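You operate a simulated robot arm through the tools that you are given. There is no shell and no other tool. Be economical: measure what you need, move in short steps, check, and stop when the job is done.

Carry out the task below with a simulated two-armed robot. There is one attempt and no reset: what you move stays moved.

JOB
Swap the dirty grey filter for the yellow one and clip it in.
Fine: pump off, then plug in the grey cup, and blue valve shut before the white clip comes out; the grey filter goes in the right clear cup. Where these are worked on the way, their far stop is far enough and under half their travel is too little: white clip.

The check looks at the end state, three seconds after you hand in, the way a careful person would. Anything else that was tipped, shoved, dropped, spilled or broken makes it a failure.

ROBOT AND FRAMES
Two 7-joint arms with three-finger grippers on one trunk, on a base that drives. Base frame: it is fixed to the floor where the robot stands at the start and does not move with it; the origin is under the middle of the robot, x ahead of it, y to its left, z up; the surface under the hand at the start is at about z = 800. Units: mm, degrees, N and s.
The left shoulder is at the start at [70, 146, 1089], the right one opposite. With the tool pointing down near the work surface each hand reaches from about 300 to 680 mm from the robot's upright axis, wherever it stands, measured 20 degrees to its own side. Places, roughly: blue valve [700, 100, 900]; grey cup [1000, 200, 900]; pump switch [900, 0, 900]; right clear cup [900, 400, 800]; white clip [800, 200, 900]; white-clip cup [800, 200, 900]. Payload 2.2 kg a hand.
The TCP of each hand is the grasp point between the finger pads, 28 mm short of the fingertips. In the tool frame z runs along the fingers and y along their closing line. The gripper opens to 102 mm. The gripper's body begins 71 mm behind the TCP.
Orientation is that of the tool frame in the base frame, as [roll, pitch, yaw] about the fixed x, y, z axes, in that order (R = Rz(yaw) Ry(pitch) Rx(roll)). With the fingers straight down and closing along the base's y, the tool's x points along the base's -x, its y along +y and its z along -z.

CONTROLS
- The arms move only by the tool drive_tool. It takes "left_targets", "right_targets" or both (then of equal length, played together; a hand with none holds still); each is a list of rows, each an object (a shift or turn left out is 0, a gripper value left out holds the last) with "delta_pos": the shift along the base's x, y, z in mm, a list of three; "delta_rot": the turn, a rotation vector about the base's x, y, z in degrees, a list of three; "jaw": the opening, from 0 (shut) to 1 (fully open). In form: [{"delta_pos": [x, y, z], "delta_rot": [rx, ry, rz], "jaw": jaw}, ...]. A call has 1 to 8 rows; each row is the pose to reach, as a shift and turn from the pose commanded when the call began. Each row takes 0.2 s and may step no farther than 50 mm and 8.6 degrees from the row before; otherwise, or with a gripper value out of range, the whole call is refused. Where a pose cannot be reached the arm comes as near as it can. A force on the tool above 40 N (or 10 N above the force at the start of the call, whichever is more), or a blocked arm, ends the call early, and 0.2 s more pass. Each finger halts on what it meets, pressing with about 39 N; the grip force reading is that of the motor and also rises with nothing between the fingers. The clock runs only during rows and for 0.2 s after the last one: add rows that repeat a pose to give the fingers time. The reply holds the time, the measured pose of the TCP, the force on the tool along the base axes, the opening and the grip force, in the units named above and with some noise, with the torque about the TCP (base axes, N m) and any sound that the robot's microphone picked up.
- Cameras (640 x 400 px; columns grow to the right, rows downward): "scene" is now at [136.1, 15.5, 1347.7]; the picture's right is [0.32, -0.95, 0.00], its down [-0.33, -0.11, -0.94] and it looks along [0.89, 0.30, -0.35] (base axes); focal length 252 px, centre (320, 200). "left" rides on the left gripper at [72, 38, -86] in its tool frame; the picture's right is [-0.47, 0.89, 0.00], its down [-0.60, -0.32, -0.73] and it looks along [-0.65, -0.34, 0.68] (tool axes); focal length 256 px, centre (320, 200). "right" rides on the right gripper at [69, 44, -86] in its tool frame; the picture's right is [-0.53, 0.85, 0.00], its down [-0.58, -0.36, -0.73] and it looks along [-0.62, -0.39, 0.68] (tool axes); focal length 256 px, centre (320, 200). There is no depth. A picture from a camera that has moved, and an enlarged one, comes with that camera's place and axes in the base frame and with its lens. The place of the scene camera against the robot may be out by one fixed shift of up to 18 mm in any direction.
- camera(camera): a new picture of that camera. No time passes.
- raise_lower(by): slides the trunk up (or, below 0, down) by that many mm; the arms and the scene camera ride with it, the base frame stays. It gives what a move gives, with no picture.
- steer(legs): drives the robot by 1 to 6 legs, each [ahead, left, turn to the left] in mm, mm and degrees, along the robot's own axes; the way and the turn of a leg run together, so that a leg with both is an arc; at most 1500 mm and 180 degrees a leg. The arms and the cameras ride along, it lands a little off, and it stops where it bumps. It gives what a move gives.
- pan_tilt(pan, tilt): turns the head with the scene camera to pan (to the left, within 86 degrees either way) and tilt (down, from -29 to 69), counted from straight ahead of the robot. It gives what a move gives.
- close_up(camera, box): a new picture of the part [left, top, right, bottom] of that camera's present view, enlarged. No time passes.
- sign_off(): hands the job in; it is judged then, once.

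Work in short steps. Places have to be worked out from the pictures, the camera data and where the tool is seen: move nearer, look again, correct. Check each grasp and each placing, and mend what went wrong. You have 120 turns and 92 pictures in all, those below and enlarged ones among them. Open the grippers and draw the arms clear of the work before you hand the job in, unless the task says otherwise; then end with one line.

The tools are called after "Request:" as name(argument=value, ...) on one line, values as JSON. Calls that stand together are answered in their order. drive_tool: Moves the arms, as the interface text tells. Its arguments: {"type":"object","properties":{"left_targets":{"type":"array","items":{"type":"object","properties":{"delta_pos":{"type":"array","items":{"type":"number"}},"delta_rot":{"type":"array","items":{"type":"number"}},"jaw":{"type":"number"}}}},"right_targets":{"type":"array","items":{"type":"object","properties":{"delta_pos":{"type":"array","items":{"type":"number"}},"delta_rot":{"type":"array","items":{"type":"number"}},"jaw":{"type":"number"}}}}},"required":[]} The other tools are called the same way: raise_lower (by) slides the trunk up or down; steer (legs) drives the base; pan_tilt (pan, tilt) turns the head that bears the scene camera; camera (camera) takes a picture; close_up (camera, box) takes an enlarged picture of a part of a camera's view; sign_off () hands the job in.

At the start:

```text
time_s: 0.0
left_ee_pos: [416.0, 290.7, 1245.2]
left_tcp_rot: [-179.9, 0.0, 180.0]
left_force: [-0.5, 0.2, 0.0]
left_moment: [0.0, 0.03, 0.0]
left_opening: 102.0
left_gripper_force: 0.0
right_ee_pos: [405.4, -72.9, 1248.7]
right_tcp_rot: [179.9, 0.0, 179.9]
right_force: [-0.2, 0.3, -0.1]
right_moment: [0.03, -0.01, 0.01]
right_opening: 101.9
right_gripper_force: 0.1
trunk travel left (down, up): [-627.0, 313.0]
robot x, y, heading: [-2.8, -0.0, -0.1]
head pan, tilt: [18.6, 20.5]
```

scene: 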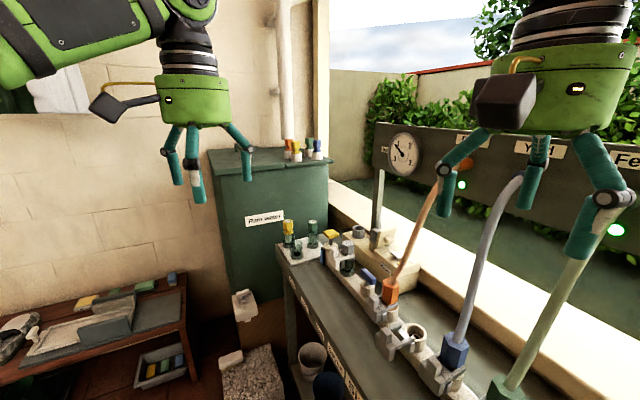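
right: 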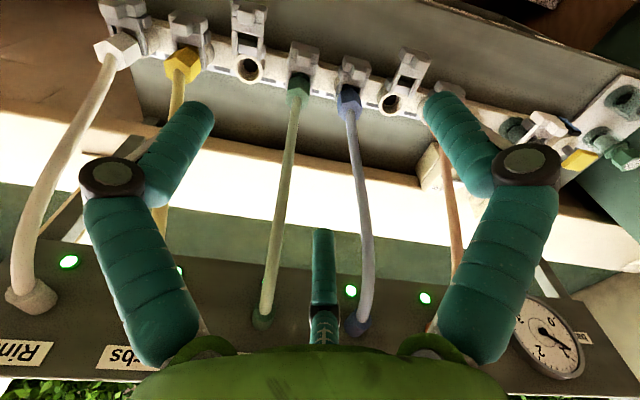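
left: 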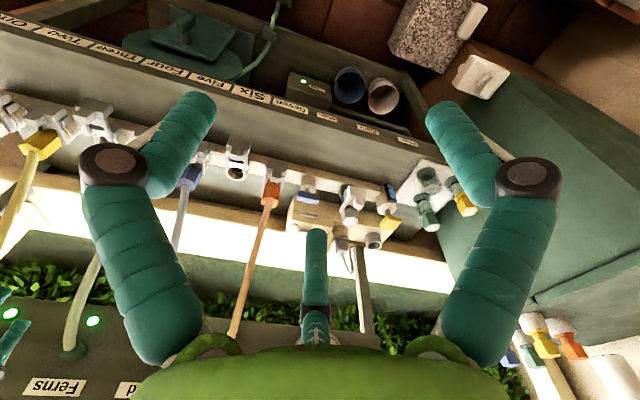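

The bench ahead holds many fittings; I enlarge the scene's middle region to identify the parts.

Request:
close_up(camera="scene", box=[260, 200, 420, 300])

Request:
close_up(camera="left", box=[280, 140, 480, 265])

```text
4.00 times, centred on (340, 250) of scene
camera zoom: at [136.1, 15.5, 1347.7], right [0.32, -0.95, 0.0], down [-0.33, -0.11, -0.94], along [0.89, 0.3, -0.35], focal length 1006 px, centre (240, 0)
```

zoom: 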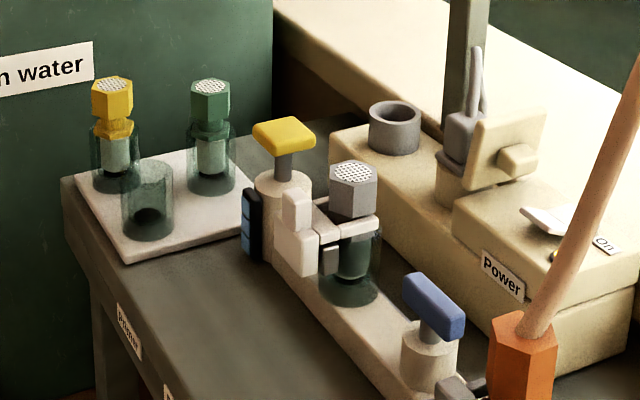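

```text
3.20 times, centred on (380, 202) of left
camera zoom: at [345.4, 328.0, 1330.4], right [0.46, 0.89, 0.0], down [0.6, -0.32, 0.73], along [0.65, -0.34, -0.68], focal length 819 px, centre (128, 192)
```

zoom: 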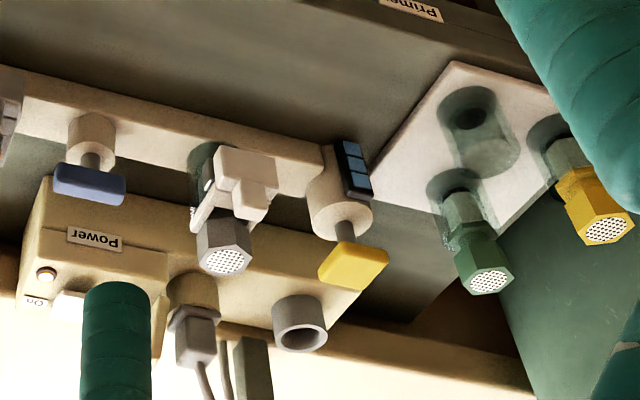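

Grey filter top is triangulated at about (840,157,929), out of reach from here. I look around and down to see the bench edge and driving room.

Request:
pan_tilt(pan=10, tilt=60)

Request:
camera(camera="scene")

```text
time_s: 1.1
left_ee_pos: [415.9, 290.8, 1244.4]
left_tcp_rot: [180.0, -0.1, -179.9]
left_force: [-0.7, -0.2, 0.1]
left_moment: [0.0, 0.0, 0.03]
left_opening: 102.0
left_gripper_force: 0.0
right_ee_pos: [406.9, -72.6, 1247.0]
right_tcp_rot: [179.9, 0.1, -180.0]
right_force: [-1.1, 0.2, 0.2]
right_moment: [-0.02, 0.0, 0.01]
right_opening: 102.1
right_gripper_force: 0.0
trunk travel left (down, up): [-627.0, 313.0]
robot x, y, heading: [-1.1, 0.5, -0.1]
head pan, tilt: [10.0, 60.0]
```

```text
86 pictures are left
camera scene: at [113.6, -2.6, 1290.4], right [0.17, -0.98, 0.0], down [-0.85, -0.15, -0.5], along [0.49, 0.09, -0.87], focal length 252 px, centre (320, 200)
```

scene: 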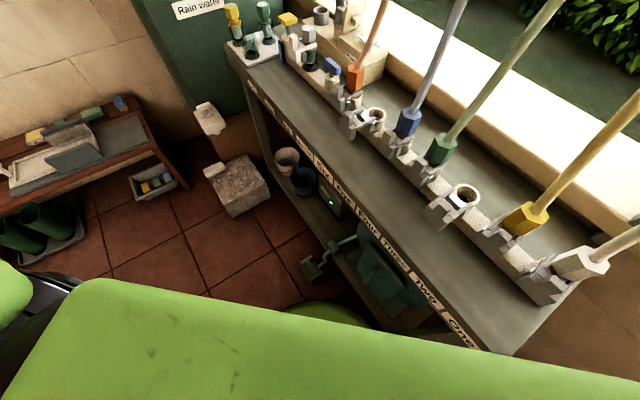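

The bench front edge runs diagonally (about heading 40°). I drive to about (370,320), staying parallel to the edge, then turn to face the filter station.

Request:
steer(legs=[[0, 320, 0], [370, 0, 0], [0, 0, -25]])

Request:
pan_tilt(pan=8, tilt=40)

Request:
camera(camera="scene")

Request:
camera(camera="left")

Request:
camera(camera="right")

```text
time_s: 4.2
left_ee_pos: [566.1, 602.7, 1245.0]
left_tcp_rot: [-179.9, 0.1, 179.9]
left_force: [0.7, 0.4, -0.5]
left_moment: [0.02, 0.11, -0.02]
left_opening: 102.1
left_gripper_force: 0.1
right_ee_pos: [555.5, 239.1, 1248.3]
right_tcp_rot: [179.9, 0.2, 179.9]
right_force: [1.7, -0.6, 0.1]
right_moment: [0.03, 0.04, 0.03]
right_opening: 101.9
right_gripper_force: 0.0
trunk travel left (down, up): [-627.0, 313.0]
robot x, y, heading: [150.5, 313.6, -0.3]
head pan, tilt: [10.0, 60.0]
stopped in leg 2: the robot was blocked; the commanded pose is now the measured one
```

```text
time_s: 5.1
left_ee_pos: [566.5, 603.6, 1245.7]
left_tcp_rot: [-180.0, 0.1, 179.9]
left_force: [0.3, 0.7, 0.4]
left_moment: [0.01, 0.03, 0.0]
left_opening: 102.0
left_gripper_force: 0.1
right_ee_pos: [555.3, 239.9, 1248.7]
right_tcp_rot: [179.9, 0.2, 179.8]
right_force: [0.1, 0.2, 0.3]
right_moment: [-0.02, 0.0, 0.04]
right_opening: 101.9
right_gripper_force: 0.1
trunk travel left (down, up): [-627.0, 313.0]
robot x, y, heading: [147.7, 315.5, -0.1]
head pan, tilt: [8.0, 40.0]
```

```text
85 pictures are left
camera scene: at [281.7, 310.9, 1317.0], right [0.14, -0.99, 0.0], down [-0.64, -0.09, -0.77], along [0.76, 0.1, -0.64], focal length 252 px, centre (320, 200)
```

scene: 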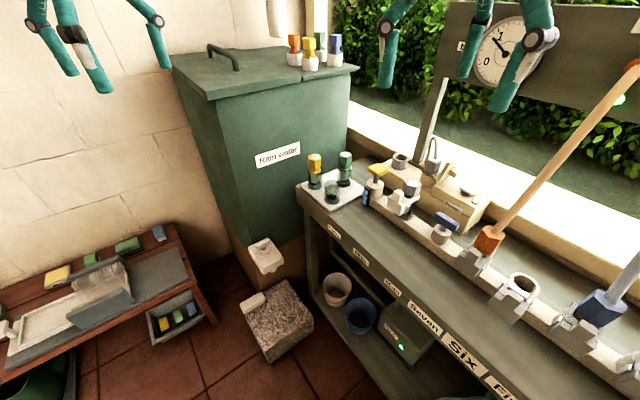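

```text
84 pictures are left
camera left: at [495.2, 640.4, 1331.3], right [0.47, 0.88, 0.0], down [0.6, -0.32, 0.73], along [0.65, -0.34, -0.68], focal length 256 px, centre (320, 200)
```

left: 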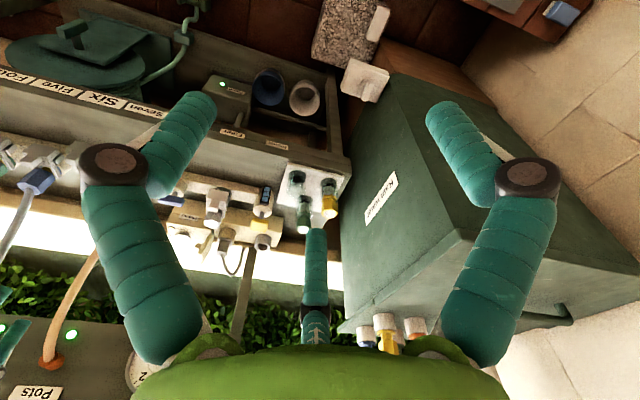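

```text
83 pictures are left
camera right: at [485.2, 285.1, 1335.4], right [0.54, 0.84, 0.0], down [0.57, -0.37, 0.73], along [0.62, -0.39, -0.68], focal length 256 px, centre (320, 200)
```

right: 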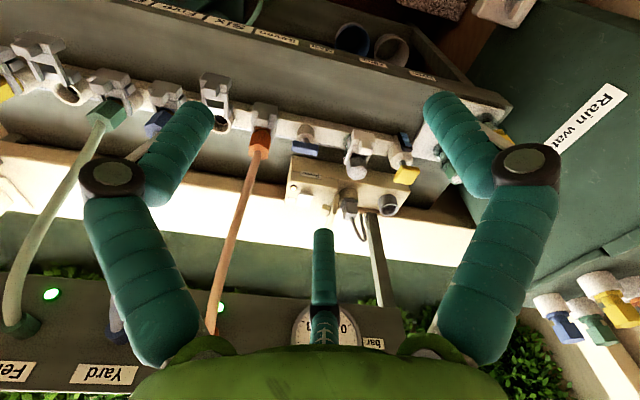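

Blocked at x≈150, though the bench edge is about 430 mm off. I look straight down ahead for the obstacle.

Request:
pan_tilt(pan=-25, tilt=69)

Request:
camera(camera="scene")

```text
time_s: 6.0
left_ee_pos: [565.9, 602.8, 1244.4]
left_tcp_rot: [-180.0, 0.2, 179.9]
left_force: [0.1, 0.5, 0.7]
left_moment: [-0.01, -0.01, 0.01]
left_opening: 102.0
left_gripper_force: 0.1
right_ee_pos: [554.5, 239.7, 1249.3]
right_tcp_rot: [179.8, 0.2, 179.9]
right_force: [0.3, 0.5, -0.7]
right_moment: [0.0, -0.04, -0.05]
right_opening: 102.0
right_gripper_force: 0.0
trunk travel left (down, up): [-627.0, 313.0]
robot x, y, heading: [146.1, 314.1, -0.2]
head pan, tilt: [-25.0, 68.8]
```

```text
82 pictures are left
camera scene: at [248.2, 275.5, 1281.0], right [-0.42, -0.91, 0.0], down [-0.84, 0.4, -0.36], along [0.33, -0.15, -0.93], focal length 252 px, centre (320, 200)
```

scene: 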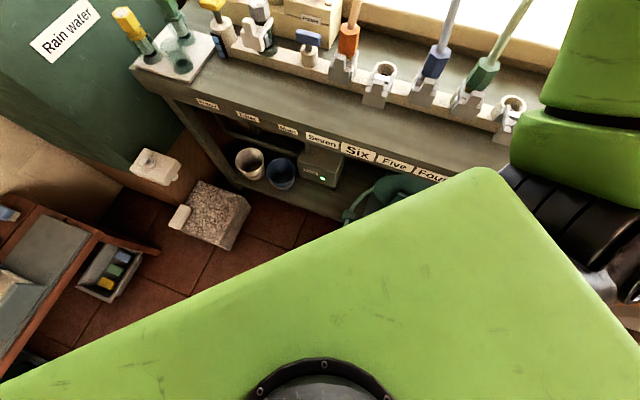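

I'm not sure what blocked the base; I look towards the teal thing on the right and close up on the shelf area.

Request:
close_up(camera="scene", box=[160, 120, 480, 320])

Request:
close_up(camera="left", box=[0, 0, 320, 200])

```text
2.00 times, centred on (320, 220) of scene
camera zoom: at [248.2, 275.5, 1281.0], right [-0.42, -0.91, 0.0], down [-0.84, 0.4, -0.36], along [0.33, -0.15, -0.93], focal length 503 px, centre (320, 160)
```

zoom: 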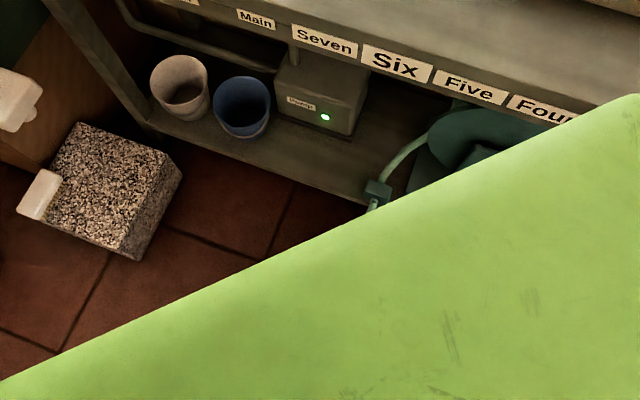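

```text
2.00 times, centred on (160, 100) of left
camera zoom: at [495.2, 640.4, 1331.4], right [0.47, 0.88, 0.0], down [0.6, -0.32, 0.73], along [0.65, -0.34, -0.68], focal length 512 px, centre (640, 400)
```

zoom: 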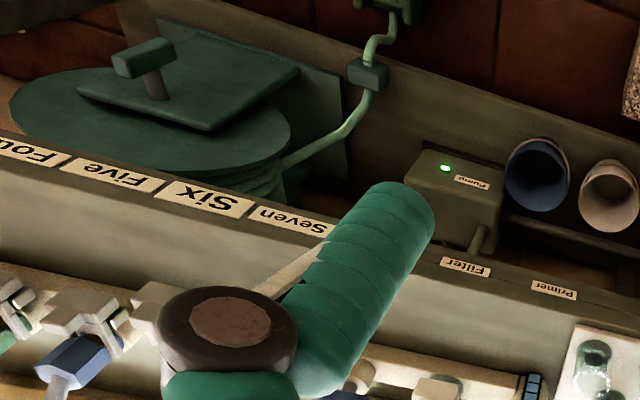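

The gun on the teal drum's hose (about (390,138), floor) most likely met the round base (radius ≈290). The gap between gun and stone block lets the base stand at about (400,445); I back off, go left and turn first.

Request:
steer(legs=[[-50, 0, 0], [0, 236, 0], [0, 0, -35]])

Request:
pan_tilt(pan=-15, tilt=60)

Request:
camera(camera="scene")

```text
time_s: 10.0
left_ee_pos: [605.9, 566.0, 1244.3]
left_tcp_rot: [180.0, 0.1, 146.0]
left_force: [0.0, -0.5, 0.2]
left_moment: [0.05, -0.02, 0.0]
left_opening: 102.1
left_gripper_force: 0.1
right_ee_pos: [394.1, 270.8, 1248.8]
right_tcp_rot: [179.9, 0.1, 146.1]
right_force: [-0.3, -0.5, -1.1]
right_moment: [-0.03, 0.0, 0.01]
right_opening: 102.2
right_gripper_force: 0.0
trunk travel left (down, up): [-627.0, 313.0]
robot x, y, heading: [97.4, 558.6, -34.2]
head pan, tilt: [-25.0, 68.8]
```

```text
time_s: 10.7
left_ee_pos: [606.8, 565.7, 1244.6]
left_tcp_rot: [180.0, 0.2, 146.0]
left_force: [-0.5, 0.2, -0.1]
left_moment: [0.01, 0.0, -0.02]
left_opening: 101.9
left_gripper_force: 0.0
right_ee_pos: [394.1, 269.4, 1249.3]
right_tcp_rot: [179.9, 0.2, 146.1]
right_force: [0.3, 0.1, 0.5]
right_moment: [0.05, 0.01, 0.0]
right_opening: 102.1
right_gripper_force: 0.1
trunk travel left (down, up): [-627.0, 313.0]
robot x, y, heading: [97.9, 557.0, -34.3]
head pan, tilt: [-15.0, 60.0]
```

```text
79 pictures are left
camera scene: at [181.9, 464.6, 1290.3], right [-0.76, -0.66, 0.0], down [-0.57, 0.65, -0.5], along [0.33, -0.38, -0.87], focal length 252 px, centre (320, 200)
```

scene: 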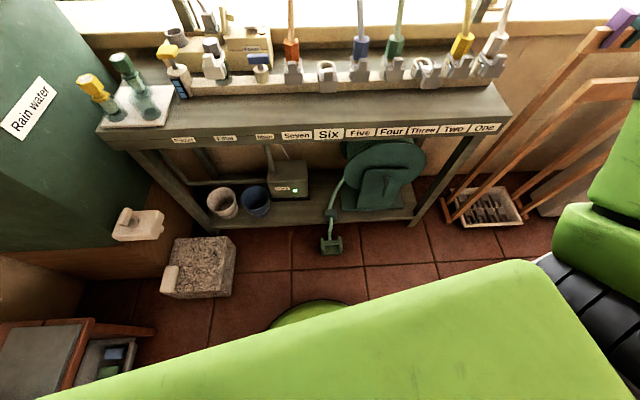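

The view is clear: gun at about (410,110), block corner about (660,594). I drive forward to about (370,465), between them.

Request:
steer(legs=[[281, 76, 0]])

Request:
pan_tilt(pan=10, tilt=60)

Request:
camera(camera="scene")

```text
time_s: 12.7
left_ee_pos: [874.5, 469.1, 1245.2]
left_tcp_rot: [-179.9, 0.0, 145.6]
left_force: [0.2, 0.1, -1.1]
left_moment: [-0.02, 0.04, 0.0]
left_opening: 102.1
left_gripper_force: 0.1
right_ee_pos: [661.1, 174.6, 1249.0]
right_tcp_rot: [179.9, 0.1, 145.6]
right_force: [0.7, -0.9, -1.1]
right_moment: [-0.02, 0.05, 0.01]
right_opening: 101.8
right_gripper_force: 0.0
trunk travel left (down, up): [-627.0, 313.0]
robot x, y, heading: [363.9, 464.7, -34.3]
head pan, tilt: [-15.0, 60.0]
stopped in leg 1: the robot was blocked; the commanded pose is now the measured one
```

```text
time_s: 13.6
left_ee_pos: [873.1, 469.8, 1246.2]
left_tcp_rot: [-180.0, 0.2, 145.4]
left_force: [0.4, -0.6, -0.5]
left_moment: [-0.01, -0.01, -0.01]
left_opening: 102.2
left_gripper_force: 0.0
right_ee_pos: [658.9, 175.9, 1250.1]
right_tcp_rot: [179.9, 0.2, 145.7]
right_force: [-0.5, 0.5, 0.4]
right_moment: [-0.01, 0.03, 0.0]
right_opening: 101.8
right_gripper_force: 0.0
trunk travel left (down, up): [-627.0, 313.0]
robot x, y, heading: [368.8, 461.6, -34.6]
head pan, tilt: [10.0, 60.0]
```

```text
78 pictures are left
camera scene: at [465.4, 394.4, 1290.4], right [-0.41, -0.91, 0.0], down [-0.79, 0.36, -0.5], along [0.46, -0.21, -0.87], focal length 252 px, centre (320, 200)
```

scene: 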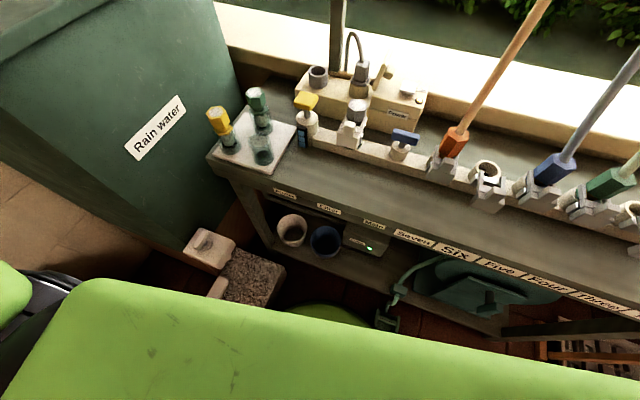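

The base is as near as it gets, at (367,463). Now I aim the head at the pump box and filter station for detail.

Request:
pan_tilt(pan=6, tilt=38)

Request:
close_up(camera="scene", box=[200, 130, 440, 280])

Request:
camera(camera="right")

Request:
camera(camera="left")

```text
time_s: 14.5
left_ee_pos: [873.9, 469.1, 1244.8]
left_tcp_rot: [-180.0, 0.2, 145.6]
left_force: [-0.2, 0.5, 0.6]
left_moment: [-0.01, -0.02, -0.01]
left_opening: 102.2
left_gripper_force: 0.1
right_ee_pos: [660.2, 175.2, 1250.1]
right_tcp_rot: [179.9, 0.2, 145.8]
right_force: [0.4, 0.9, 0.4]
right_moment: [-0.03, -0.03, 0.01]
right_opening: 101.9
right_gripper_force: 0.1
trunk travel left (down, up): [-627.0, 313.0]
robot x, y, heading: [367.5, 467.3, -34.8]
head pan, tilt: [6.0, 38.0]
```

```text
2.67 times, centred on (320, 205) of scene
camera zoom: at [481.1, 380.8, 1320.0], right [-0.48, -0.88, 0.0], down [-0.54, 0.29, -0.79], along [0.69, -0.38, -0.62], focal length 671 px, centre (320, 187)
```

zoom: 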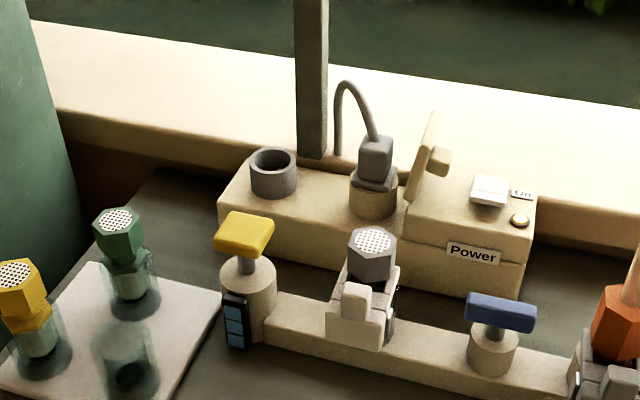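

```text
76 pictures are left
camera right: at [626.0, 252.0, 1335.8], right [0.92, 0.4, 0.0], down [0.27, -0.63, 0.73], along [0.29, -0.67, -0.68], focal length 256 px, centre (320, 200)
```

right: 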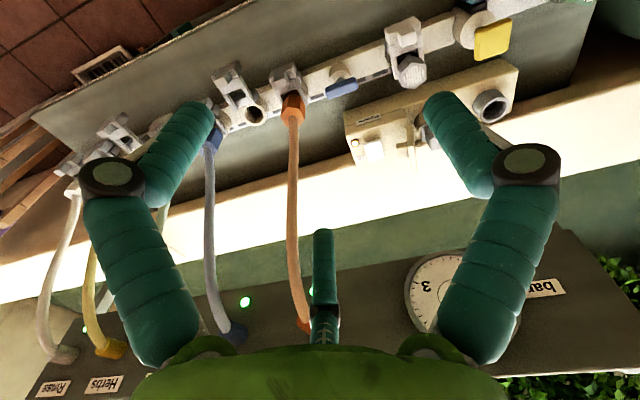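

```text
75 pictures are left
camera left: at [836.2, 540.5, 1331.7], right [0.88, 0.47, 0.0], down [0.32, -0.6, 0.73], along [0.34, -0.65, -0.68], focal length 256 px, centre (320, 200)
```

left: 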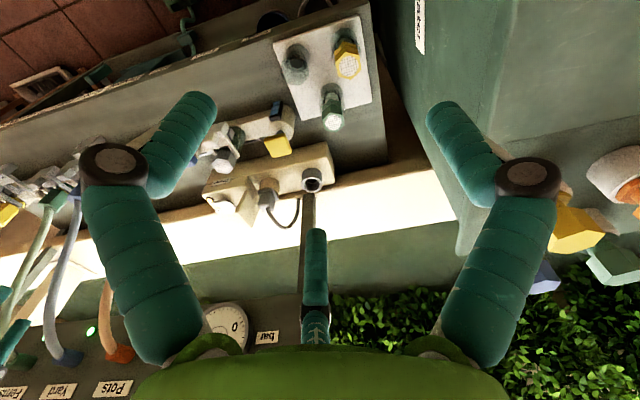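

I enlarge the hand cameras' views for triangulation.

Request:
close_up(camera="left", box=[180, 20, 400, 240])

Request:
close_up(camera="right", box=[300, 0, 540, 180])

```text
1.82 times, centred on (290, 130) of left
camera zoom: at [836.2, 540.5, 1331.7], right [0.88, 0.47, 0.0], down [0.32, -0.6, 0.73], along [0.34, -0.65, -0.68], focal length 465 px, centre (374, 327)
```

zoom: 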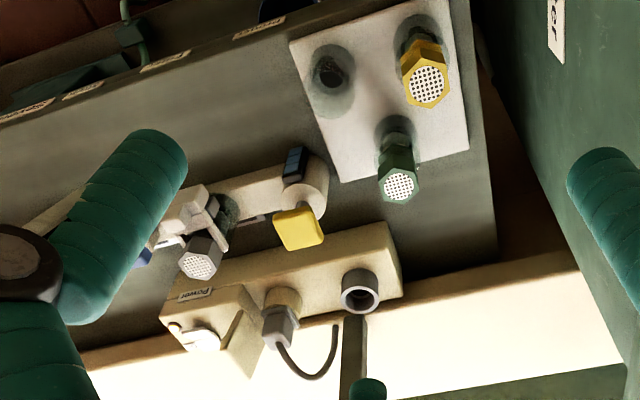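

```text
2.22 times, centred on (420, 90) of right
camera zoom: at [626.0, 252.0, 1335.8], right [0.92, 0.4, 0.0], down [0.27, -0.63, 0.73], along [0.29, -0.67, -0.68], focal length 569 px, centre (98, 444)
```

zoom: 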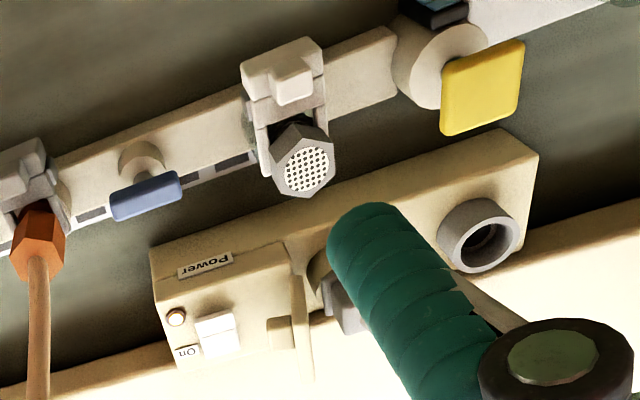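

Triangulated: switch ≈(851,6,908), plug ≈(933,85,905), grey cup ≈(1013,168,882), grey filter ≈(821,165,930), yellow ≈(946,429,910). I bring the right hand toward the switch for a closer look.

Request:
drive_tool(right_targets=[{"delta_pos": [28, -23, -30]}, {"delta_pos": [56, -46, -60]}, {"delta_pos": [84, -69, -90]}, {"delta_pos": [112, -92, -120]}, {"delta_pos": [140, -115, -150]}])

Request:
camera(camera="right")

```text
time_s: 15.7
left_ee_pos: [875.1, 468.9, 1245.7]
left_tcp_rot: [-179.9, 0.1, 145.6]
left_force: [0.2, 0.6, -0.2]
left_moment: [-0.01, 0.05, -0.01]
left_opening: 101.9
left_gripper_force: 0.0
right_ee_pos: [799.3, 61.2, 1100.6]
right_tcp_rot: [179.9, 0.1, 145.7]
right_force: [0.4, 0.1, -0.3]
right_moment: [0.02, 0.0, -0.06]
right_opening: 101.8
right_gripper_force: 0.0
trunk travel left (down, up): [-627.0, 313.0]
robot x, y, heading: [362.1, 465.7, -34.6]
head pan, tilt: [6.0, 38.0]
```

```text
72 pictures are left
camera right: at [767.3, 137.7, 1185.3], right [0.92, 0.4, 0.0], down [0.27, -0.63, 0.73], along [0.29, -0.67, -0.68], focal length 256 px, centre (320, 200)
```

right: 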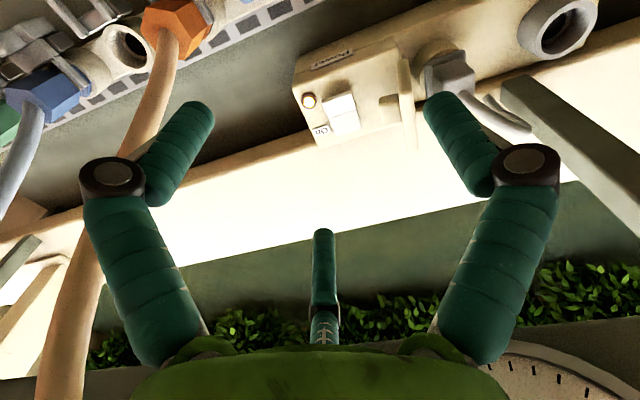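

I zoom on the switch and plug.

Request:
close_up(camera="right", box=[280, 10, 520, 160])

Request:
close_up(camera="scene", box=[310, 160, 420, 240])

```text
2.67 times, centred on (400, 85) of right
camera zoom: at [767.3, 137.7, 1185.3], right [0.92, 0.4, 0.0], down [0.27, -0.63, 0.73], along [0.29, -0.67, -0.68], focal length 683 px, centre (107, 507)
```

zoom: 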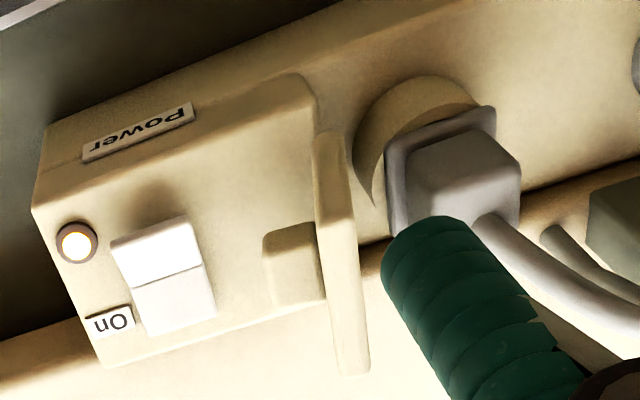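

```text
5.00 times, centred on (365, 200) of scene
camera zoom: at [483.1, 380.5, 1319.9], right [-0.48, -0.88, 0.0], down [-0.54, 0.29, -0.79], along [0.69, -0.38, -0.62], focal length 1258 px, centre (95, 200)
```

zoom: 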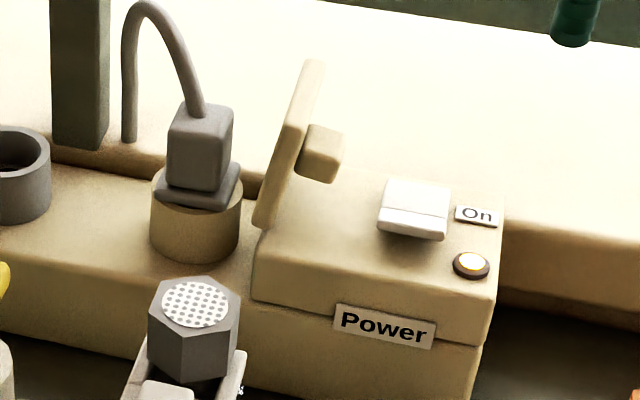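

The rocker's near end is raised, the far "On" end is down, so I must press the near end at about (836,24). I close the right jaw and go above it.

Request:
drive_tool(right_targets=[{"delta_pos": [12, -12, -40], "jaw": 0}, {"delta_pos": [25, -25, -80], "jaw": 0}, {"delta_pos": [37, -37, -115], "jaw": 0}, {"delta_pos": [37, -37, -130], "jaw": 0}])

Request:
close_up(camera="right", box=[200, 40, 440, 190])

Request:
close_up(camera="scene", box=[310, 130, 450, 230])

```text
time_s: 16.7
left_ee_pos: [874.4, 468.5, 1244.8]
left_tcp_rot: [179.9, 0.3, 145.4]
left_force: [0.3, 0.3, -0.7]
left_moment: [0.02, 0.05, -0.03]
left_opening: 101.9
left_gripper_force: 0.0
right_ee_pos: [833.5, 23.7, 969.2]
right_tcp_rot: [179.8, 0.2, 145.7]
right_force: [0.1, 0.0, 0.3]
right_moment: [0.0, 0.02, 0.02]
right_opening: 2.1
right_gripper_force: 31.2
right hand out of reach, approached as far as the arm can: row 3, 4
trunk travel left (down, up): [-627.0, 313.0]
robot x, y, heading: [365.4, 463.6, -34.4]
head pan, tilt: [6.0, 38.0]
```

```text
2.67 times, centred on (320, 115) of right
camera zoom: at [800.0, 99.5, 1055.7], right [0.92, 0.4, 0.0], down [0.27, -0.63, 0.73], along [0.29, -0.67, -0.68], focal length 683 px, centre (320, 427)
```

zoom: 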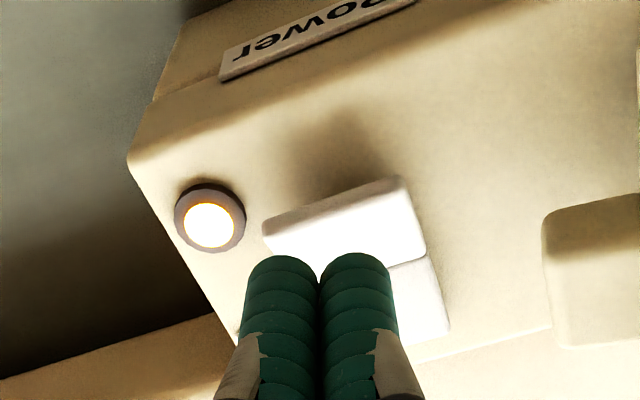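

```text
4.00 times, centred on (380, 180) of scene
camera zoom: at [481.6, 380.4, 1320.0], right [-0.48, -0.88, 0.0], down [-0.54, 0.29, -0.79], along [0.69, -0.38, -0.62], focal length 1006 px, centre (80, 280)
```

zoom: 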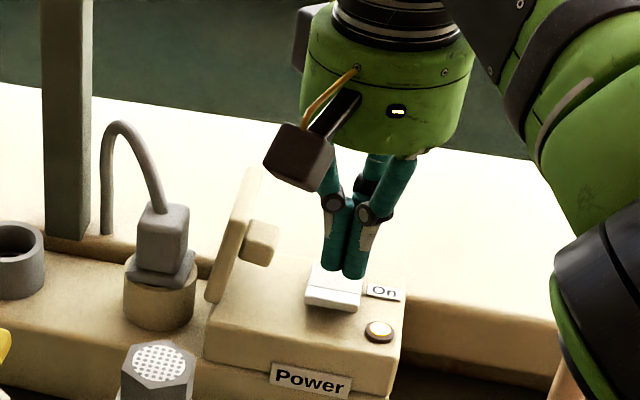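

The tip is over the near edge of the rocker and near the arm's reach limit; I tilt the tool 15° outward, which moves the tips ~7 mm inward on the near half, then press down with force watched.

Request:
drive_tool(right_targets=[{"delta_rot": [-5, -5.6, 0], "jaw": 0}, {"delta_rot": [-10, -11.2, 0], "jaw": 0}, {"delta_pos": [0, 0, -15], "delta_rot": [-10, -11.2, 0], "jaw": 0}, {"delta_pos": [0, 0, -25], "delta_rot": [-10, -11.2, 0], "jaw": 0}, {"delta_pos": [0, 0, -32], "delta_rot": [-10, -11.2, 0], "jaw": 0}, {"delta_pos": [0, 0, -38], "delta_rot": [-10, -11.2, 0], "jaw": 0}])

Request:
close_up(camera="scene", box=[310, 130, 450, 230])

```text
time_s: 18.1
left_ee_pos: [870.6, 471.0, 1246.7]
left_tcp_rot: [-179.8, 0.3, 145.6]
left_force: [0.4, -0.2, 0.6]
left_moment: [0.01, 0.0, 0.0]
left_opening: 102.2
left_gripper_force: 0.1
right_ee_pos: [831.2, 23.8, 936.1]
right_tcp_rot: [-178.2, 15.6, 145.9]
right_force: [-0.7, -0.3, 16.2]
right_moment: [-0.02, 0.15, -0.05]
right_opening: 2.0
right_gripper_force: 31.8
trunk travel left (down, up): [-627.0, 313.0]
robot x, y, heading: [366.8, 461.9, -34.7]
head pan, tilt: [6.0, 38.0]
```

```text
4.00 times, centred on (380, 180) of scene
camera zoom: at [478.7, 382.6, 1320.7], right [-0.48, -0.88, 0.0], down [-0.54, 0.29, -0.79], along [0.69, -0.38, -0.61], focal length 1006 px, centre (80, 280)
```

zoom: 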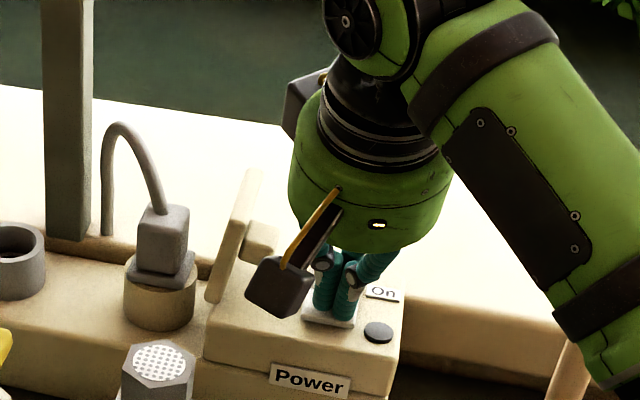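

The lamp is out: pump off. I retract the right hand and bring the left hand over toward the plug for a closer look.

Request:
drive_tool(right_targets=[{"delta_pos": [0, 0, 40]}, {"delta_pos": [-10, 10, 80]}, {"delta_pos": [-30, 25, 120]}, {"delta_pos": [-60, 50, 150]}, {"delta_pos": [-95, 75, 175]}, {"delta_pos": [-125, 95, 200]}, {"delta_pos": [-155, 115, 230]}, {"delta_pos": [-185, 135, 260]}], left_targets=[{"delta_pos": [0, 0, 0]}, {"delta_pos": [0, -40, -20]}, {"delta_pos": [4, -80, -40]}, {"delta_pos": [8, -120, -60]}, {"delta_pos": [12, -160, -80]}, {"delta_pos": [16, -200, -100]}, {"delta_pos": [20, -240, -120]}, {"delta_pos": [24, -280, -140]}])

Request:
camera(camera="left")

```text
time_s: 19.9
left_ee_pos: [875.0, 335.1, 1119.4]
left_tcp_rot: [-179.8, 0.2, 145.6]
left_force: [-0.8, -0.7, -0.2]
left_moment: [-0.05, -0.02, -0.02]
left_opening: 101.9
left_gripper_force: 0.0
left hand out of reach, approached as far as the arm can: row 4, 5, 6, 7, 8
right_ee_pos: [643.4, 158.5, 1191.0]
right_tcp_rot: [-178.1, 15.1, 145.8]
right_force: [-0.2, 0.1, 0.1]
right_moment: [-0.04, -0.03, 0.03]
right_opening: 2.2
right_gripper_force: 31.5
trunk travel left (down, up): [-627.0, 313.0]
robot x, y, heading: [366.7, 462.3, -34.5]
head pan, tilt: [6.0, 38.0]
```

```text
66 pictures are left
camera left: at [838.4, 407.5, 1204.9], right [0.88, 0.47, 0.0], down [0.32, -0.6, 0.73], along [0.34, -0.65, -0.68], focal length 256 px, centre (320, 200)
```

left: 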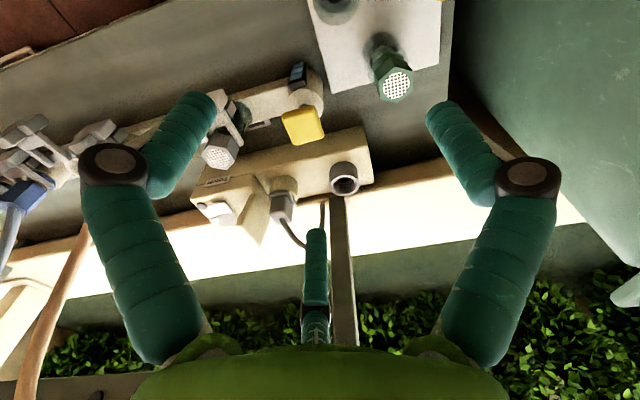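

The left arm reaches farther when tilted outward. I yaw the left tool −11° to align closing with the bench line (≈44.5°), then tilt 25° outward.

Request:
drive_tool(left_targets=[{"delta_pos": [0, 0, 0], "delta_rot": [0, 0, -5.5]}, {"delta_pos": [0, 0, 0], "delta_rot": [0, 0, -11]}])

Request:
drive_tool(left_targets=[{"delta_pos": [10, -40, 0], "delta_rot": [-5.9, -5.8, 0]}, {"delta_pos": [18, -80, -10], "delta_rot": [-11.8, -11.6, 0]}, {"delta_pos": [26, -120, -20], "delta_rot": [-17.7, -17.4, 0]}, {"delta_pos": [30, -160, -35], "delta_rot": [-17.7, -17.4, 0]}, {"delta_pos": [35, -200, -50], "delta_rot": [-17.7, -17.4, 0]}])

Request:
camera(camera="left")

```text
time_s: 20.5
left_ee_pos: [874.9, 334.0, 1117.6]
left_tcp_rot: [-179.9, 0.2, 134.5]
left_force: [0.4, -0.4, 0.0]
left_moment: [-0.03, -0.02, -0.01]
left_opening: 102.0
left_gripper_force: 0.1
right_ee_pos: [645.9, 158.5, 1191.2]
right_tcp_rot: [-178.2, 15.1, 146.0]
right_force: [0.8, -0.7, -0.6]
right_moment: [0.04, -0.01, 0.0]
right_opening: 1.9
right_gripper_force: 31.8
trunk travel left (down, up): [-627.0, 313.0]
robot x, y, heading: [365.2, 462.9, -34.6]
head pan, tilt: [6.0, 38.0]
```

```text
time_s: 21.7
left_ee_pos: [906.4, 245.0, 1076.4]
left_tcp_rot: [-179.9, 25.1, 134.6]
left_force: [-0.2, -0.3, 0.2]
left_moment: [0.01, 0.02, -0.01]
left_opening: 102.0
left_gripper_force: 0.0
left hand out of reach, approached as far as the arm can: row 1, 2, 3, 4, 5
right_ee_pos: [646.4, 156.8, 1190.8]
right_tcp_rot: [-178.1, 15.1, 146.0]
right_force: [0.7, 0.7, -0.7]
right_moment: [-0.01, 0.0, 0.0]
right_opening: 2.1
right_gripper_force: 31.1
trunk travel left (down, up): [-627.0, 313.0]
robot x, y, heading: [363.5, 462.6, -34.6]
head pan, tilt: [6.0, 38.0]
```

```text
65 pictures are left
camera left: at [863.8, 343.5, 1124.5], right [0.93, 0.32, 0.2], down [-0.06, -0.39, 0.92], along [0.37, -0.86, -0.34], focal length 256 px, centre (320, 200)
```

left: 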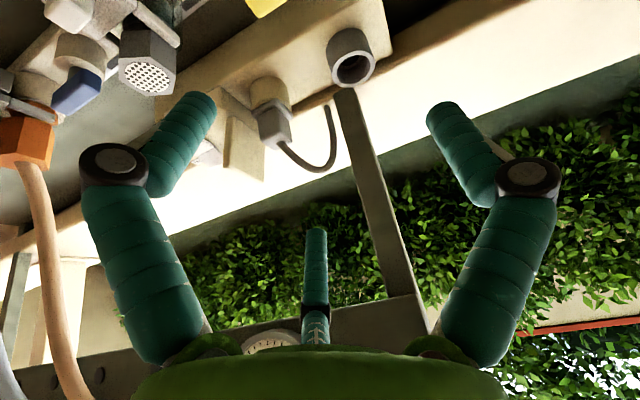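

The left arm seems limited reaching across the body. I turn the base 20° right so plug and grey cup come to the left arm's own side.

Request:
steer(legs=[[0, 0, -20]])

Request:
drive_tool(left_targets=[{"delta_pos": [15, 10, 0], "delta_rot": [0, 0, 6]}, {"delta_pos": [30, 20, 0], "delta_rot": [0, 0, 12]}, {"delta_pos": [45, 30, 0], "delta_rot": [0, 0, 19]}])

```text
time_s: 23.2
left_ee_pos: [801.4, 76.4, 1077.2]
left_tcp_rot: [-179.9, 25.0, 114.9]
left_force: [0.0, 0.5, -0.3]
left_moment: [0.03, -0.01, -0.01]
left_opening: 101.9
left_gripper_force: 0.0
right_ee_pos: [527.5, 82.1, 1190.2]
right_tcp_rot: [-178.1, 15.3, 126.3]
right_force: [0.1, -0.1, 0.9]
right_moment: [0.02, -0.03, 0.01]
right_opening: 1.8
right_gripper_force: 31.9
trunk travel left (down, up): [-627.0, 313.0]
robot x, y, heading: [368.9, 465.6, -54.2]
head pan, tilt: [6.0, 38.0]
```

```text
time_s: 24.0
left_ee_pos: [845.5, 108.4, 1078.0]
left_tcp_rot: [-180.0, 25.1, 134.2]
left_force: [0.3, 0.4, -0.5]
left_moment: [0.02, -0.02, -0.01]
left_opening: 102.2
left_gripper_force: 0.0
right_ee_pos: [527.3, 81.9, 1190.5]
right_tcp_rot: [-178.1, 15.0, 126.3]
right_force: [0.0, 0.1, -1.0]
right_moment: [0.0, -0.01, 0.0]
right_opening: 2.5
right_gripper_force: 30.7
trunk travel left (down, up): [-627.0, 313.0]
robot x, y, heading: [367.2, 462.1, -54.4]
head pan, tilt: [6.0, 38.0]
```

That works. I move the left hand to a look-point ~55 mm short of the plug.

Request:
drive_tool(left_targets=[{"delta_pos": [24, 12, -30]}, {"delta_pos": [48, 24, -65]}])

Request:
camera(camera="left")

Request:
pan_tilt(pan=24, tilt=38)

Request:
close_up(camera="scene", box=[250, 110, 410, 210])

```text
time_s: 24.6
left_ee_pos: [896.6, 129.7, 1010.7]
left_tcp_rot: [-179.8, 24.9, 134.0]
left_force: [-0.9, -0.4, 0.8]
left_moment: [-0.05, 0.02, 0.0]
left_opening: 101.6
left_gripper_force: 0.1
right_ee_pos: [528.1, 81.9, 1190.4]
right_tcp_rot: [-178.2, 15.1, 126.4]
right_force: [-0.4, 0.1, -0.2]
right_moment: [0.01, -0.01, 0.01]
right_opening: 1.9
right_gripper_force: 31.5
trunk travel left (down, up): [-627.0, 313.0]
robot x, y, heading: [368.5, 463.0, -54.4]
head pan, tilt: [6.0, 38.0]
```

```text
64 pictures are left
camera left: at [853.8, 228.7, 1059.5], right [0.93, 0.31, 0.19], down [-0.06, -0.39, 0.92], along [0.36, -0.87, -0.34], focal length 256 px, centre (320, 200)
```

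left: 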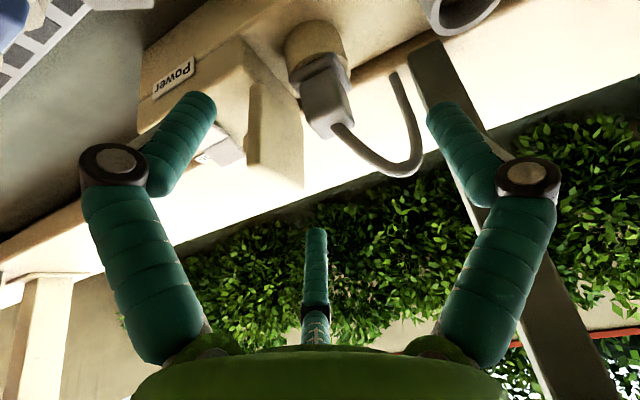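

```text
time_s: 25.4
left_ee_pos: [893.2, 130.0, 1012.6]
left_tcp_rot: [-179.9, 25.1, 133.9]
left_force: [0.7, -0.3, -0.3]
left_moment: [0.01, 0.04, -0.01]
left_opening: 102.2
left_gripper_force: 0.2
right_ee_pos: [527.5, 80.5, 1190.4]
right_tcp_rot: [-178.1, 15.1, 126.3]
right_force: [0.2, 0.0, 0.6]
right_moment: [0.01, 0.02, 0.01]
right_opening: 2.0
right_gripper_force: 31.5
trunk travel left (down, up): [-627.0, 313.0]
robot x, y, heading: [363.7, 459.7, -54.2]
head pan, tilt: [24.0, 38.0]
```

```text
4.00 times, centred on (330, 160) of scene
camera zoom: at [467.7, 366.4, 1320.1], right [-0.5, -0.86, 0.0], down [-0.53, 0.31, -0.79], along [0.68, -0.4, -0.62], focal length 1006 px, centre (280, 360)
```

zoom: 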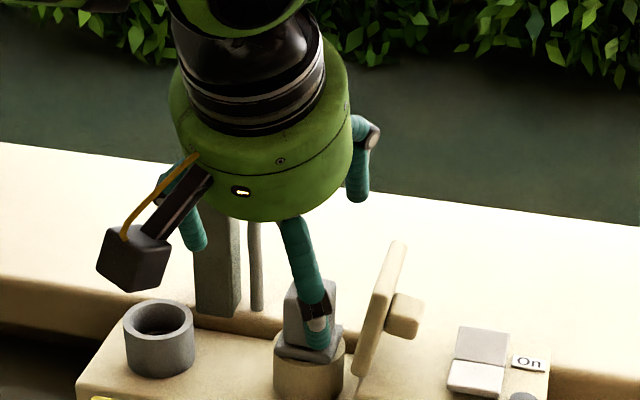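

The hand is in fact one finger (+y) against a pair; plug top is at ≈(928,96,938). I set the jaw to ~56 mm and advance along the tool axis to ~40 mm short, then check.

Request:
drive_tool(left_targets=[{"delta_pos": [4, -3, -4], "jaw": 0.55}, {"delta_pos": [8, -7, -8], "jaw": 0.55}, {"delta_pos": [16, -15, -31], "jaw": 0.55}, {"delta_pos": [23, -22, -54], "jaw": 0.55}])

Request:
camera(camera="left")

Request:
close_up(camera="scene", box=[250, 120, 410, 220])

```text
time_s: 26.4
left_ee_pos: [916.1, 108.7, 957.3]
left_tcp_rot: [-180.0, 25.0, 134.0]
left_force: [0.0, -0.1, 0.1]
left_moment: [-0.03, -0.01, -0.01]
left_opening: 56.0
left_gripper_force: 0.0
right_ee_pos: [526.6, 81.4, 1189.5]
right_tcp_rot: [-178.1, 15.1, 126.3]
right_force: [-0.4, -0.8, -0.7]
right_moment: [-0.01, -0.01, 0.02]
right_opening: 2.1
right_gripper_force: 31.3
trunk travel left (down, up): [-627.0, 313.0]
robot x, y, heading: [366.2, 465.4, -54.1]
head pan, tilt: [24.0, 38.0]
```

```text
62 pictures are left
camera left: at [874.5, 207.2, 1004.2], right [0.93, 0.31, 0.2], down [-0.06, -0.39, 0.92], along [0.36, -0.87, -0.34], focal length 256 px, centre (320, 200)
```

left: 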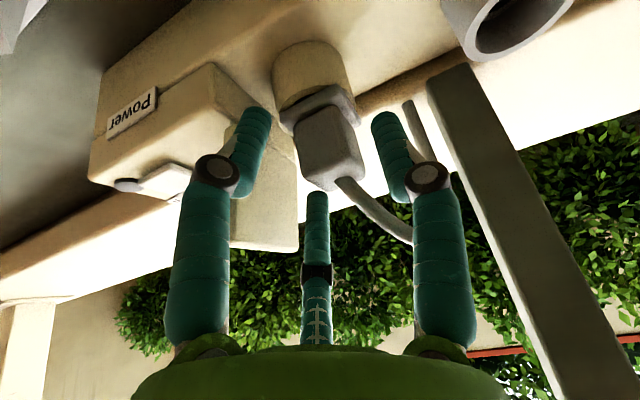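

```text
4.00 times, centred on (330, 170) of scene
camera zoom: at [467.6, 366.4, 1320.2], right [-0.5, -0.87, 0.0], down [-0.53, 0.31, -0.79], along [0.68, -0.4, -0.62], focal length 1006 px, centre (280, 320)
```

zoom: 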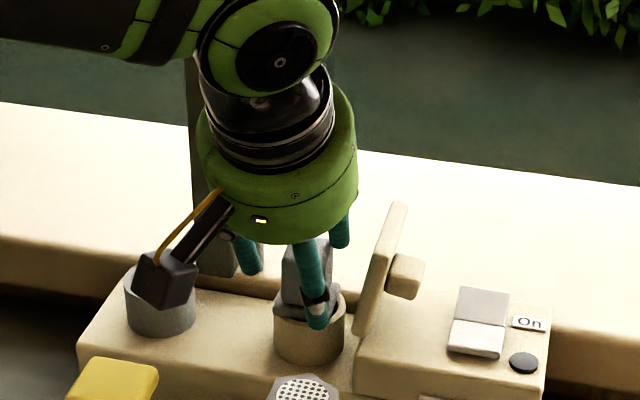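

Re-triangulating puts the plug top at ≈(936,85,938). I rise slightly, align on the tool axis, and go down onto the body, then close.

Request:
drive_tool(left_targets=[{"delta_pos": [2.7, -4.2, 17], "jaw": 0.55}, {"delta_pos": [11.6, -13.2, -10], "jaw": 0.55}, {"delta_pos": [20.5, -22.2, -37], "jaw": 0.55}, {"delta_pos": [20.5, -22.2, -37], "jaw": 0.55}])

Request:
camera(camera="left")

Request:
close_up(camera="scene", box=[250, 120, 410, 220])

```text
time_s: 27.4
left_ee_pos: [929.0, 83.9, 922.8]
left_tcp_rot: [-179.8, 25.0, 133.7]
left_force: [-24.6, 4.4, 8.8]
left_moment: [-0.06, 0.64, -0.01]
left_opening: 81.3
left_gripper_force: 14.1
right_ee_pos: [520.5, 82.0, 1191.0]
right_tcp_rot: [-178.3, 15.2, 126.3]
right_force: [0.3, 0.6, -0.8]
right_moment: [0.0, 0.06, 0.02]
right_opening: 2.2
right_gripper_force: 31.5
trunk travel left (down, up): [-627.0, 313.0]
robot x, y, heading: [366.1, 464.8, -53.9]
head pan, tilt: [24.0, 38.0]
```

```text
60 pictures are left
camera left: at [887.9, 184.2, 970.7], right [0.93, 0.31, 0.19], down [-0.06, -0.39, 0.92], along [0.36, -0.87, -0.34], focal length 256 px, centre (320, 200)
```

left: 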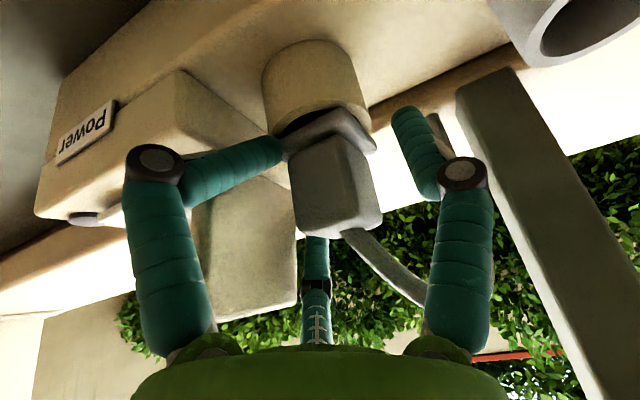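

```text
4.00 times, centred on (330, 170) of scene
camera zoom: at [461.8, 367.6, 1320.6], right [-0.5, -0.86, 0.0], down [-0.53, 0.31, -0.79], along [0.68, -0.4, -0.61], focal length 1006 px, centre (280, 320)
```

zoom: 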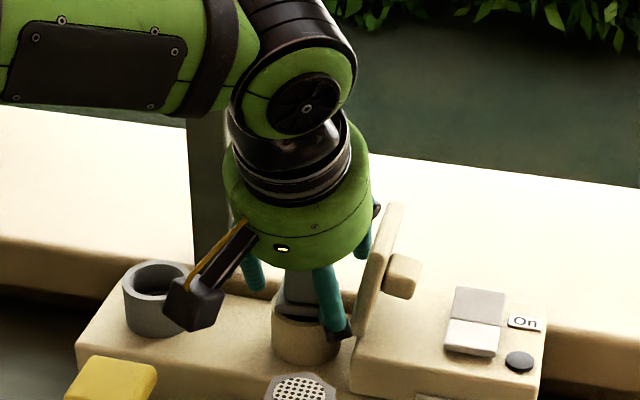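

The robot-side finger is pressing the plug: I overshot outward. I back off along the force, ~15 mm toward the robot.

Request:
drive_tool(left_targets=[{"delta_pos": [-6, 6, 2], "jaw": 0.55}, {"delta_pos": [-11, 11, 4], "jaw": 0.55}, {"delta_pos": [-11, 11, 4], "jaw": 0.55}])

Request:
camera(camera="left")

```text
time_s: 28.2
left_ee_pos: [928.5, 98.6, 925.4]
left_tcp_rot: [179.9, 25.1, 134.1]
left_force: [-0.9, -0.1, 2.7]
left_moment: [0.04, 0.0, -0.07]
left_opening: 64.5
left_gripper_force: 1.8
right_ee_pos: [526.8, 81.9, 1190.8]
right_tcp_rot: [-178.1, 15.1, 126.2]
right_force: [0.0, 0.5, -0.2]
right_moment: [-0.03, -0.02, -0.01]
right_opening: 2.0
right_gripper_force: 31.6
trunk travel left (down, up): [-627.0, 313.0]
robot x, y, heading: [367.7, 464.6, -54.2]
head pan, tilt: [24.0, 38.0]
```

```text
58 pictures are left
camera left: at [885.1, 197.4, 973.2], right [0.93, 0.31, 0.2], down [-0.06, -0.39, 0.92], along [0.36, -0.87, -0.34], focal length 256 px, centre (320, 200)
```

left: 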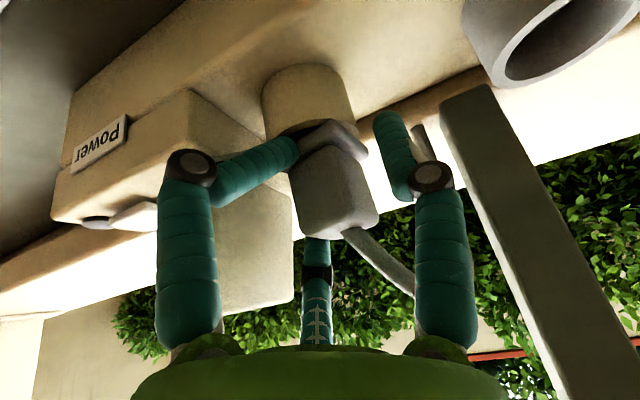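

Force is gone; the plug lies between the fingers. I close the jaw.

Request:
drive_tool(left_targets=[{"delta_pos": [0, 0, 0], "jaw": 0.3}, {"delta_pos": [0, 0, 0], "jaw": 0.0}, {"delta_pos": [0, 0, 0], "jaw": 0.0}])

Request:
camera(camera="left")

```text
time_s: 29.0
left_ee_pos: [921.6, 98.6, 928.6]
left_tcp_rot: [179.9, 25.1, 133.8]
left_force: [-17.4, 7.3, 5.6]
left_moment: [0.39, 0.47, -0.15]
left_opening: 49.7
left_gripper_force: 39.0
right_ee_pos: [522.7, 85.1, 1191.3]
right_tcp_rot: [-178.3, 15.4, 126.3]
right_force: [-0.6, -0.8, 0.8]
right_moment: [0.0, -0.03, -0.01]
right_opening: 2.0
right_gripper_force: 31.8
trunk travel left (down, up): [-627.0, 313.0]
robot x, y, heading: [368.6, 463.6, -54.2]
head pan, tilt: [24.0, 38.0]
```

```text
57 pictures are left
camera left: at [880.1, 197.9, 975.5], right [0.93, 0.31, 0.2], down [-0.07, -0.39, 0.92], along [0.36, -0.87, -0.34], focal length 256 px, centre (320, 200)
```

left: 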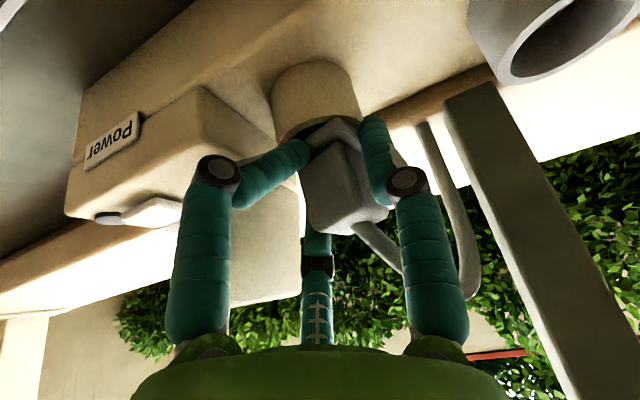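

The grip sits off-centre on the flange (plug ≈10 mm to u+). I open, rise 10 mm, shift +u, and regrip on the body.

Request:
drive_tool(left_targets=[{"delta_pos": [0, 0, 0], "jaw": 0.6}, {"delta_pos": [-2, 2, 10], "jaw": 0.65}, {"delta_pos": [6, 10, 12], "jaw": 0.65}, {"delta_pos": [6, 10, 12], "jaw": 0.65}])

Request:
camera(camera="left")

```text
time_s: 30.0
left_ee_pos: [932.3, 108.2, 937.5]
left_tcp_rot: [-180.0, 25.0, 133.9]
left_force: [0.6, -0.1, -0.5]
left_moment: [0.05, 0.02, 0.01]
left_opening: 66.5
left_gripper_force: 0.2
right_ee_pos: [527.1, 80.2, 1190.7]
right_tcp_rot: [-178.0, 15.0, 126.3]
right_force: [-0.4, 0.1, -0.5]
right_moment: [-0.01, 0.02, -0.01]
right_opening: 2.3
right_gripper_force: 31.1
trunk travel left (down, up): [-627.0, 313.0]
robot x, y, heading: [367.0, 464.7, -54.0]
head pan, tilt: [24.0, 38.0]
```

```text
56 pictures are left
camera left: at [890.5, 207.1, 984.5], right [0.93, 0.31, 0.2], down [-0.06, -0.39, 0.92], along [0.36, -0.87, -0.34], focal length 256 px, centre (320, 200)
```

left: 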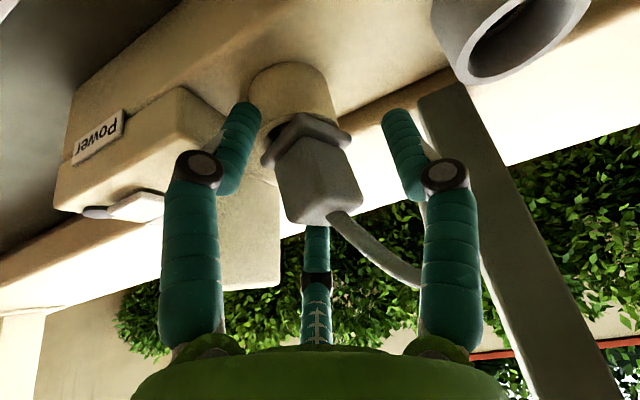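

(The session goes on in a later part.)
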